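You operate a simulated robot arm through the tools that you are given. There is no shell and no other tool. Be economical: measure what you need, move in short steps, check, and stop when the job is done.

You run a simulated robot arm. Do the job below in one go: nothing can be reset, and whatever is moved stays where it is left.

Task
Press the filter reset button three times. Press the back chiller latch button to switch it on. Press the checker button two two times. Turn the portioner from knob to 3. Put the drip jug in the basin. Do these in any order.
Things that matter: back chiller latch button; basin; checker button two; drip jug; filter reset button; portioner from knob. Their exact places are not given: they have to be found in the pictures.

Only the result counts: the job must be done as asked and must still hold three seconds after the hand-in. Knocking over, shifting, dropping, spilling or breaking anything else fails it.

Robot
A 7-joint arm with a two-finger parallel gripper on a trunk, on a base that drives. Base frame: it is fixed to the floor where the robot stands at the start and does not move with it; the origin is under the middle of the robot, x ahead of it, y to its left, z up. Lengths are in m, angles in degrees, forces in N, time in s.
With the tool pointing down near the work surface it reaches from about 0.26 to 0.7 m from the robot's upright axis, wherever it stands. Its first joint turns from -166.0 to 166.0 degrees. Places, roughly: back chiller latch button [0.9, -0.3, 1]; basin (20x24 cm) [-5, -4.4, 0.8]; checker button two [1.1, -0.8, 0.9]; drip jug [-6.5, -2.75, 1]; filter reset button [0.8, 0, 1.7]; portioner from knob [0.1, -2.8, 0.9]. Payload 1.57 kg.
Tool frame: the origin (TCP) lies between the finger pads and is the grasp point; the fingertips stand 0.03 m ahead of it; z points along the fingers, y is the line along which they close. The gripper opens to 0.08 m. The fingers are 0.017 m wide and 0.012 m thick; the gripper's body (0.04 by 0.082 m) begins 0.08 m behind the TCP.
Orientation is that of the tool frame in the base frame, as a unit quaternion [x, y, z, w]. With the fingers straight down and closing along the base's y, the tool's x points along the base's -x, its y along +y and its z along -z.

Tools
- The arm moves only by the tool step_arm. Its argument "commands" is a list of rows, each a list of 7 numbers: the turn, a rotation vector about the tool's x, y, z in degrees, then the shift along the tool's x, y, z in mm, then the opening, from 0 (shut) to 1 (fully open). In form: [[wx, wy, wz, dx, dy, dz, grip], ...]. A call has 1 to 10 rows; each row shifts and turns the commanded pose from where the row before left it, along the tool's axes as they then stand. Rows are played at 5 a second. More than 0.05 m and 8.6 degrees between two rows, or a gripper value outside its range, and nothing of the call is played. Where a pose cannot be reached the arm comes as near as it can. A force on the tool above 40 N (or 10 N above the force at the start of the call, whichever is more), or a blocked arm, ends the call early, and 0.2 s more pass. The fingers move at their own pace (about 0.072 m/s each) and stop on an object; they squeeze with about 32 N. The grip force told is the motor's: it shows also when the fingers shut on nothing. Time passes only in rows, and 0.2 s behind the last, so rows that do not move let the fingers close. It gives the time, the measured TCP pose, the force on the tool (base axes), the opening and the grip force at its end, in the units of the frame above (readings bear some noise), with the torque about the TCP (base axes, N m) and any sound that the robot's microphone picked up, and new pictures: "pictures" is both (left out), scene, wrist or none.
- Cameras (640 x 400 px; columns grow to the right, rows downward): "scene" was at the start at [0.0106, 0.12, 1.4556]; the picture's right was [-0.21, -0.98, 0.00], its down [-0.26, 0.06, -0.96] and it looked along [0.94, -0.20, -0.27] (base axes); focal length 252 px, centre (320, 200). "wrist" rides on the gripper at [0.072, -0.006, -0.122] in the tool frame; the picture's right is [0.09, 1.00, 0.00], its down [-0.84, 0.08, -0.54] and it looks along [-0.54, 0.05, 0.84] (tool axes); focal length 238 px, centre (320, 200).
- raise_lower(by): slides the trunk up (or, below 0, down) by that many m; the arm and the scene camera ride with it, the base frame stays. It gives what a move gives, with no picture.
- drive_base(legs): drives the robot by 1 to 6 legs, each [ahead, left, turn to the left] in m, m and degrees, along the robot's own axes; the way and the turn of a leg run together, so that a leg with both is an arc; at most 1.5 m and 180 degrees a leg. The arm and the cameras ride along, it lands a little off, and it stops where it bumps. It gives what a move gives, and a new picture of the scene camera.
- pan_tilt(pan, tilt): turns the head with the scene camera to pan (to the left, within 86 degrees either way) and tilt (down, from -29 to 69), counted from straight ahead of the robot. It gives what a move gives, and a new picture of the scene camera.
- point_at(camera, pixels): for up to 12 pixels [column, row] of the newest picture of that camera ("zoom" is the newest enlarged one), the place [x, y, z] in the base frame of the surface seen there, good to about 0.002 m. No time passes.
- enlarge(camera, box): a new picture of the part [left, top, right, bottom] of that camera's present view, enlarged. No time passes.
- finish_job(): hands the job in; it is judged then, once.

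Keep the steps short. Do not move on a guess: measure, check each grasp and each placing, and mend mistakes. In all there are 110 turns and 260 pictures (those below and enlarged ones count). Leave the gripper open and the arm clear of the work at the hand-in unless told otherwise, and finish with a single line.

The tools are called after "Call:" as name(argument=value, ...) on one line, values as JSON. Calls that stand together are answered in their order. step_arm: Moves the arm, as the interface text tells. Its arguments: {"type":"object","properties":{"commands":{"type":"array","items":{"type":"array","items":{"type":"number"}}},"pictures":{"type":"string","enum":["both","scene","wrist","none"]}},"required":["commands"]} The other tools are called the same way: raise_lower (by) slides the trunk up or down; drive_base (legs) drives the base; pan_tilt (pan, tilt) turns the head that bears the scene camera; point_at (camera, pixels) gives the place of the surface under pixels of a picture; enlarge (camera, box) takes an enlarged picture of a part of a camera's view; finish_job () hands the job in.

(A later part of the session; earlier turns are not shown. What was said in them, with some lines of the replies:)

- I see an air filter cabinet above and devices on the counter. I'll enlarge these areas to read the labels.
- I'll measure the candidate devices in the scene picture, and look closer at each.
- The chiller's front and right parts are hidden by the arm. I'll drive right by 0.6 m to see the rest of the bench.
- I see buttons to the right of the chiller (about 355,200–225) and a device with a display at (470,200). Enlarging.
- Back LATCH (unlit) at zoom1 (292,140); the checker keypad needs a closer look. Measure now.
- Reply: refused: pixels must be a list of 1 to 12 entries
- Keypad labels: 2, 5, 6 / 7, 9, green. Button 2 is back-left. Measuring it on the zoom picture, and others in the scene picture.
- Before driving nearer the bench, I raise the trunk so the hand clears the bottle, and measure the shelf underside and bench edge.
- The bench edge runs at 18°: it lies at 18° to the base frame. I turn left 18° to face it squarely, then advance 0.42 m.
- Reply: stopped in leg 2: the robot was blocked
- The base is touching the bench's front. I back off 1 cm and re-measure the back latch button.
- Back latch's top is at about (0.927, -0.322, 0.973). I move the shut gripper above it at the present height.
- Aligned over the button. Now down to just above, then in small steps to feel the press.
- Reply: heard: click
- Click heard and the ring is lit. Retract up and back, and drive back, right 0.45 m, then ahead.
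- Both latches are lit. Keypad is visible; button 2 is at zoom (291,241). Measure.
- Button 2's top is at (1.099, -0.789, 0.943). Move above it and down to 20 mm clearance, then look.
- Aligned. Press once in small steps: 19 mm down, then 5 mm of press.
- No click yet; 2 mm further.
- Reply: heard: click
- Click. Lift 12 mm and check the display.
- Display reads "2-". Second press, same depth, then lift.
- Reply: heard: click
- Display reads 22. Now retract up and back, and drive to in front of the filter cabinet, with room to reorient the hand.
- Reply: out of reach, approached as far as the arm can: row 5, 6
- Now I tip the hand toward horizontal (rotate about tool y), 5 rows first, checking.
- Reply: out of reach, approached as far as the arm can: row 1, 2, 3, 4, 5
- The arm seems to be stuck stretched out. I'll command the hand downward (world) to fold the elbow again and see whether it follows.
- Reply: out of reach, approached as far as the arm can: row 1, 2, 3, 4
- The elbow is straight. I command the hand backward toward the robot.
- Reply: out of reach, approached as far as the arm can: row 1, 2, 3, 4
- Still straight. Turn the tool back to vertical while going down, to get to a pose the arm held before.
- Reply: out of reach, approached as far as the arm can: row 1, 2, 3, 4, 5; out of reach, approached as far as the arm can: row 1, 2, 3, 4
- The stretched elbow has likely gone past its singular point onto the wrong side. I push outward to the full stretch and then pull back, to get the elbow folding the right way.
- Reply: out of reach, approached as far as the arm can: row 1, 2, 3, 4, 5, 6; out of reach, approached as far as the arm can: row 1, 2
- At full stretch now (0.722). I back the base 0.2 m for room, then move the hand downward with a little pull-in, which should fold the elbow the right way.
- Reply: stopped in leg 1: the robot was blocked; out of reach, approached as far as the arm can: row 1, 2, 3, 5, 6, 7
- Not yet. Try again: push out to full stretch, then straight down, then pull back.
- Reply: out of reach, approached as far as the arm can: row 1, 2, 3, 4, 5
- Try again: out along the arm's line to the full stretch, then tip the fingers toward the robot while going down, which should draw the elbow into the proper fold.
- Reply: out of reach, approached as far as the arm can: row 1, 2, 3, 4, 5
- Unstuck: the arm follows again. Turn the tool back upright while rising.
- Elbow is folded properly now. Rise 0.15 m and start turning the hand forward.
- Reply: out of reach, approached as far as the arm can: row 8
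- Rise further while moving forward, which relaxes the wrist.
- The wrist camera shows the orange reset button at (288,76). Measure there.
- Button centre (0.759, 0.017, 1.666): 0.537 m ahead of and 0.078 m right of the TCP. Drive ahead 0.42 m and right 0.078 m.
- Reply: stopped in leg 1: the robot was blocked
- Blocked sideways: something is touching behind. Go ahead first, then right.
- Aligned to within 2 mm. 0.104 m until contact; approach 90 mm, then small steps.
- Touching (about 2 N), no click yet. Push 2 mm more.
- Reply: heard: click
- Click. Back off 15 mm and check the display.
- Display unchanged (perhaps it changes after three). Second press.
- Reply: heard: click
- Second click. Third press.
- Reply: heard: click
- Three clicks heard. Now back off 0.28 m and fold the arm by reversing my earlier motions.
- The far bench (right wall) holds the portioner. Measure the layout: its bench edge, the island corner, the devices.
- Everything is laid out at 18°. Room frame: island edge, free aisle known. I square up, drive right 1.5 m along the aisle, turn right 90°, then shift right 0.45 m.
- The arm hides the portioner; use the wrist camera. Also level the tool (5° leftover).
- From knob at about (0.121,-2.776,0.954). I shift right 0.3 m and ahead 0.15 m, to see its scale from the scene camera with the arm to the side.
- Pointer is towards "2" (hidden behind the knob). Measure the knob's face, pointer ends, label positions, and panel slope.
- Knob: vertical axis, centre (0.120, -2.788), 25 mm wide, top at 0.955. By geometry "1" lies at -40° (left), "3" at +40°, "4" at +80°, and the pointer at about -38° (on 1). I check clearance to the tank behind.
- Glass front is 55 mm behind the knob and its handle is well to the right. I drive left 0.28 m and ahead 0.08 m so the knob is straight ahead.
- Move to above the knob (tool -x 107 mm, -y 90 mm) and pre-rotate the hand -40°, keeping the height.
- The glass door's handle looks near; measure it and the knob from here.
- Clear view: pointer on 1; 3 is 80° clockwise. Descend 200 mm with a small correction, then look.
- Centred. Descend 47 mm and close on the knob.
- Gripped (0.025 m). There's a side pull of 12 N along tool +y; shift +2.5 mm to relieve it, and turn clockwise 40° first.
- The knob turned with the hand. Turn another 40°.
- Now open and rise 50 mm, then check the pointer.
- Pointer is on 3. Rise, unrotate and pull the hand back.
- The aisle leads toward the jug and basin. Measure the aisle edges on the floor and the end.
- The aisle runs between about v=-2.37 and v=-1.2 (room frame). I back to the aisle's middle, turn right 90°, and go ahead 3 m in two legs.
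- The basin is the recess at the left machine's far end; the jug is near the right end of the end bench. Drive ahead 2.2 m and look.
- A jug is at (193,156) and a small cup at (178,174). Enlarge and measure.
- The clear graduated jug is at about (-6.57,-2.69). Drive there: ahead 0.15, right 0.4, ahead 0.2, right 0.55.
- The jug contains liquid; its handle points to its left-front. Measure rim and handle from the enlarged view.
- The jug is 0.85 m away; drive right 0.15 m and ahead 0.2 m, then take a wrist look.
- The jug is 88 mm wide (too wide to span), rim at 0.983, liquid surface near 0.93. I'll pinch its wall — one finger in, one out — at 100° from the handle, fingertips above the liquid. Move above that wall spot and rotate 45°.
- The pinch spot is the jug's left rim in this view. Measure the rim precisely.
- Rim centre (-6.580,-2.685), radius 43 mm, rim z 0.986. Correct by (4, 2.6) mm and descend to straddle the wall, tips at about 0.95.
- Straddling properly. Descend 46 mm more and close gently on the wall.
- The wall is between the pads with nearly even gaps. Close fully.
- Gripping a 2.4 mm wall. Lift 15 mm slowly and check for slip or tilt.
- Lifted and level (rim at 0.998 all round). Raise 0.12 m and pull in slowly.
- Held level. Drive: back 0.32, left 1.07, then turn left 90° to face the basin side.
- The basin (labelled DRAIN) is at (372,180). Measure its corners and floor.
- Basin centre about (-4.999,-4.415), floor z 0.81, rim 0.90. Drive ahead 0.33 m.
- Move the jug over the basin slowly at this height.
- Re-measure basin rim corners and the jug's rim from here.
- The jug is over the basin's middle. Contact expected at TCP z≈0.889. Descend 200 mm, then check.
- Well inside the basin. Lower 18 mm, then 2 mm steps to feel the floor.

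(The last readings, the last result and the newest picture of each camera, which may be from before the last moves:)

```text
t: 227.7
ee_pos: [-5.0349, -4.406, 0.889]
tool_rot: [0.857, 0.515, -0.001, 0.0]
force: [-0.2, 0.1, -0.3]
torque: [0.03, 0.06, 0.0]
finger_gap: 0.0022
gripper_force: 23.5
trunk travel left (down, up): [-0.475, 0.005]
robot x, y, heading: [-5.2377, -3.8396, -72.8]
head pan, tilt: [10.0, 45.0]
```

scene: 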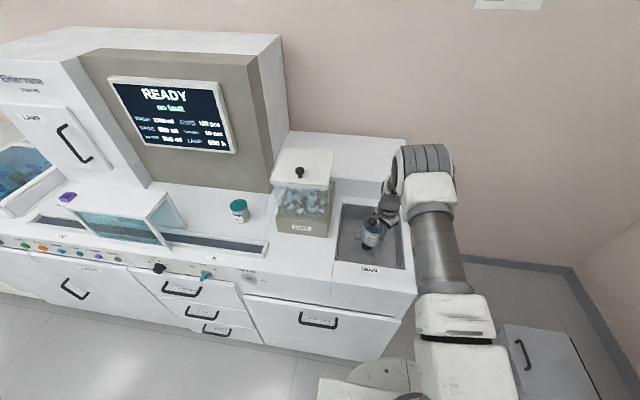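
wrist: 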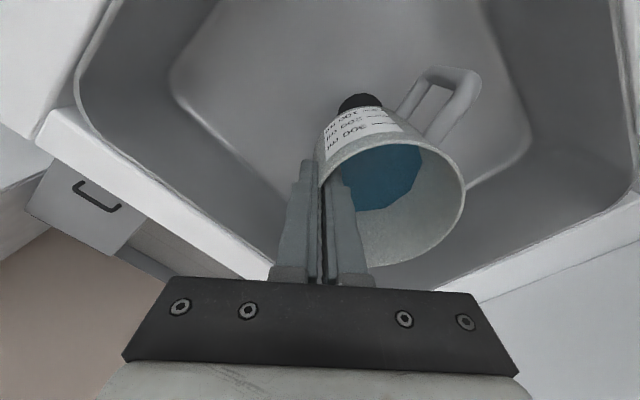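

No clear contact yet. 2 × 1.5 mm more.

Call:
step_arm(commands=[[0, 0, 0, 0, 0, 1.5, 0.0], [0, 0, 0, 0, 0, 1.5, 0.0], [0, 0, 0, 0, 0, 0, 0.0]], pictures="wrist")

```text
t: 228.5
ee_pos: [-5.0346, -4.405, 0.8876]
tool_rot: [0.857, 0.515, -0.001, 0.003]
force: [-1.4, 2.5, 15.4]
torque: [0.33, -0.41, 0.04]
finger_gap: 0.0026
gripper_force: 24.0
trunk travel left (down, up): [-0.475, 0.005]
robot x, y, heading: [-5.2407, -3.8442, -72.8]
head pan, tilt: [10.0, 45.0]
```

wrist: 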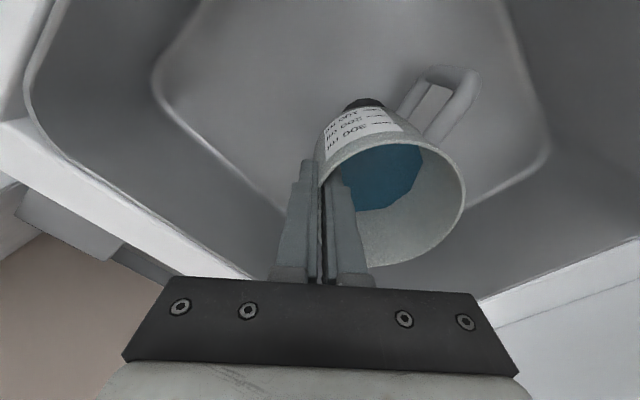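

Floor felt (15 N). Ease up 1 mm and open slightly.

Call:
step_arm(commands=[[0, 0, 0, 0, 0, -1.2, 0.0], [0, 0, 0, 0, 0, 0, 0.12], [0, 0, 0, 0, 0, 0, 0.25], [0, 0, 0, 0, 0, 0, 0.3], [0, 0, 0, 0, 0, 0, 0.3]], pictures="wrist")

```text
t: 229.7
ee_pos: [-5.0351, -4.4043, 0.8868]
tool_rot: [0.857, 0.515, -0.001, 0.0]
force: [-0.6, -0.1, -0.4]
torque: [-0.02, -0.01, -0.01]
finger_gap: 0.024
gripper_force: 0.0
trunk travel left (down, up): [-0.475, 0.005]
robot x, y, heading: [-5.2376, -3.8405, -73.3]
head pan, tilt: [10.0, 45.0]
```

wrist: 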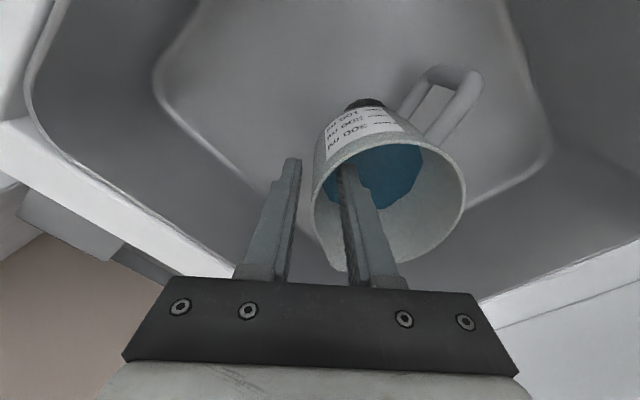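

Released; the wall stands free between the fingers. Rise straight up.

Call:
step_arm(commands=[[0, 0, 0, 0, 0, -20, 0.3], [0, 0, 0, 0, 0, -35, 0.3], [0, 0, 0, 0, 0, -45, 0.3], [0, 0, 0, 0, 0, -45, 0.3], [0, 0, 0, 0, 0, -45, 0.3], [0, 0, 0, 0, 0, -30, 1.0], [0, 0, 0, 0, 0, 0, 1.0]], pictures="both")

Call:
enlarge(camera="scene", box=[300, 170, 460, 290])

```text
t: 231.3
ee_pos: [-5.0354, -4.4053, 1.1049]
tool_rot: [0.857, 0.515, -0.001, 0.0]
force: [-0.1, -0.9, -1.1]
torque: [0.02, 0.0, -0.01]
finger_gap: 0.08
gripper_force: 0.0
trunk travel left (down, up): [-0.475, 0.005]
robot x, y, heading: [-5.2388, -3.8379, -73.2]
head pan, tilt: [10.0, 45.0]
```

scene: 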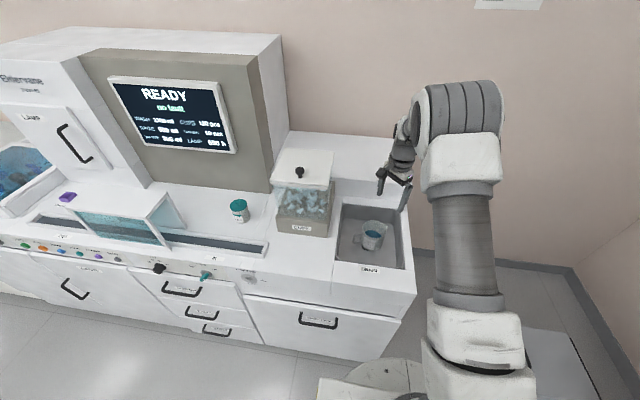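
wrist: 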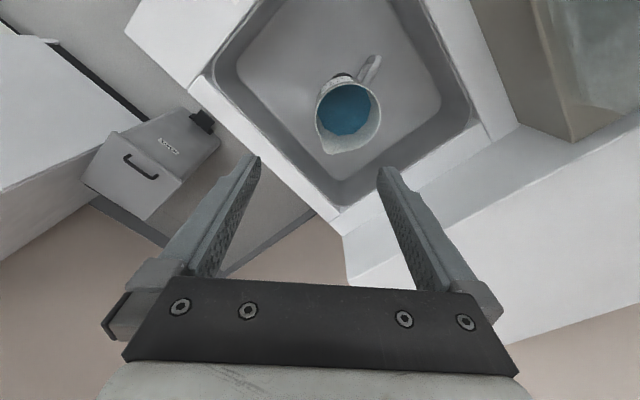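

```text
3.33 times, centred on (380, 230) of scene
```

zoom: 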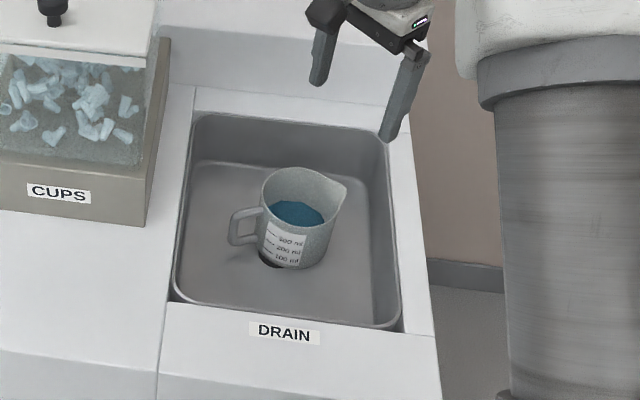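

The jug stands upright in the basin. Back the robot off 0.3 m to be clear.

Call:
drive_base(legs=[[-0.3, 0, 0]])

```text
t: 233.8
ee_pos: [-5.1183, -4.1241, 1.1048]
tool_rot: [0.856, 0.517, 0.0, 0.0]
force: [-0.3, 0.5, 0.2]
torque: [0.0, -0.04, 0.02]
finger_gap: 0.0799
gripper_force: 0.0
trunk travel left (down, up): [-0.475, 0.005]
robot x, y, heading: [-5.3284, -3.5596, -73.0]
head pan, tilt: [10.0, 45.0]
```

scene: 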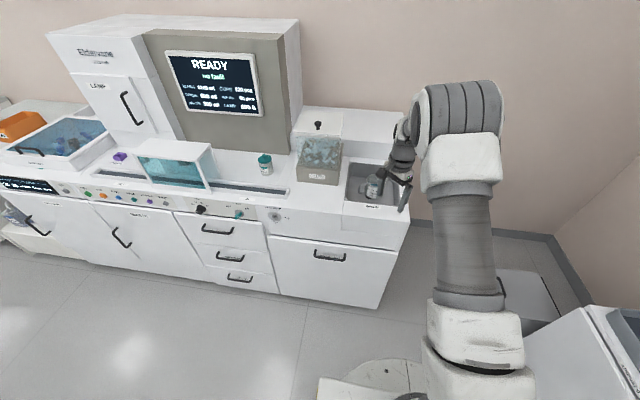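

All parts are done and the gripper is open and clear; handing in.

Call:
finish_job()

```text
The job is handed in.
```

All five parts are done and handed in: filter reset pressed three times (three clicks; its display read 2000 h throughout), back chiller latch on (ring lit), checker button two pressed twice (display 22), From knob on 3, and drip jug upright in the basin; the base bumped the main bench front and the island while driving, with no shift or damage seen.
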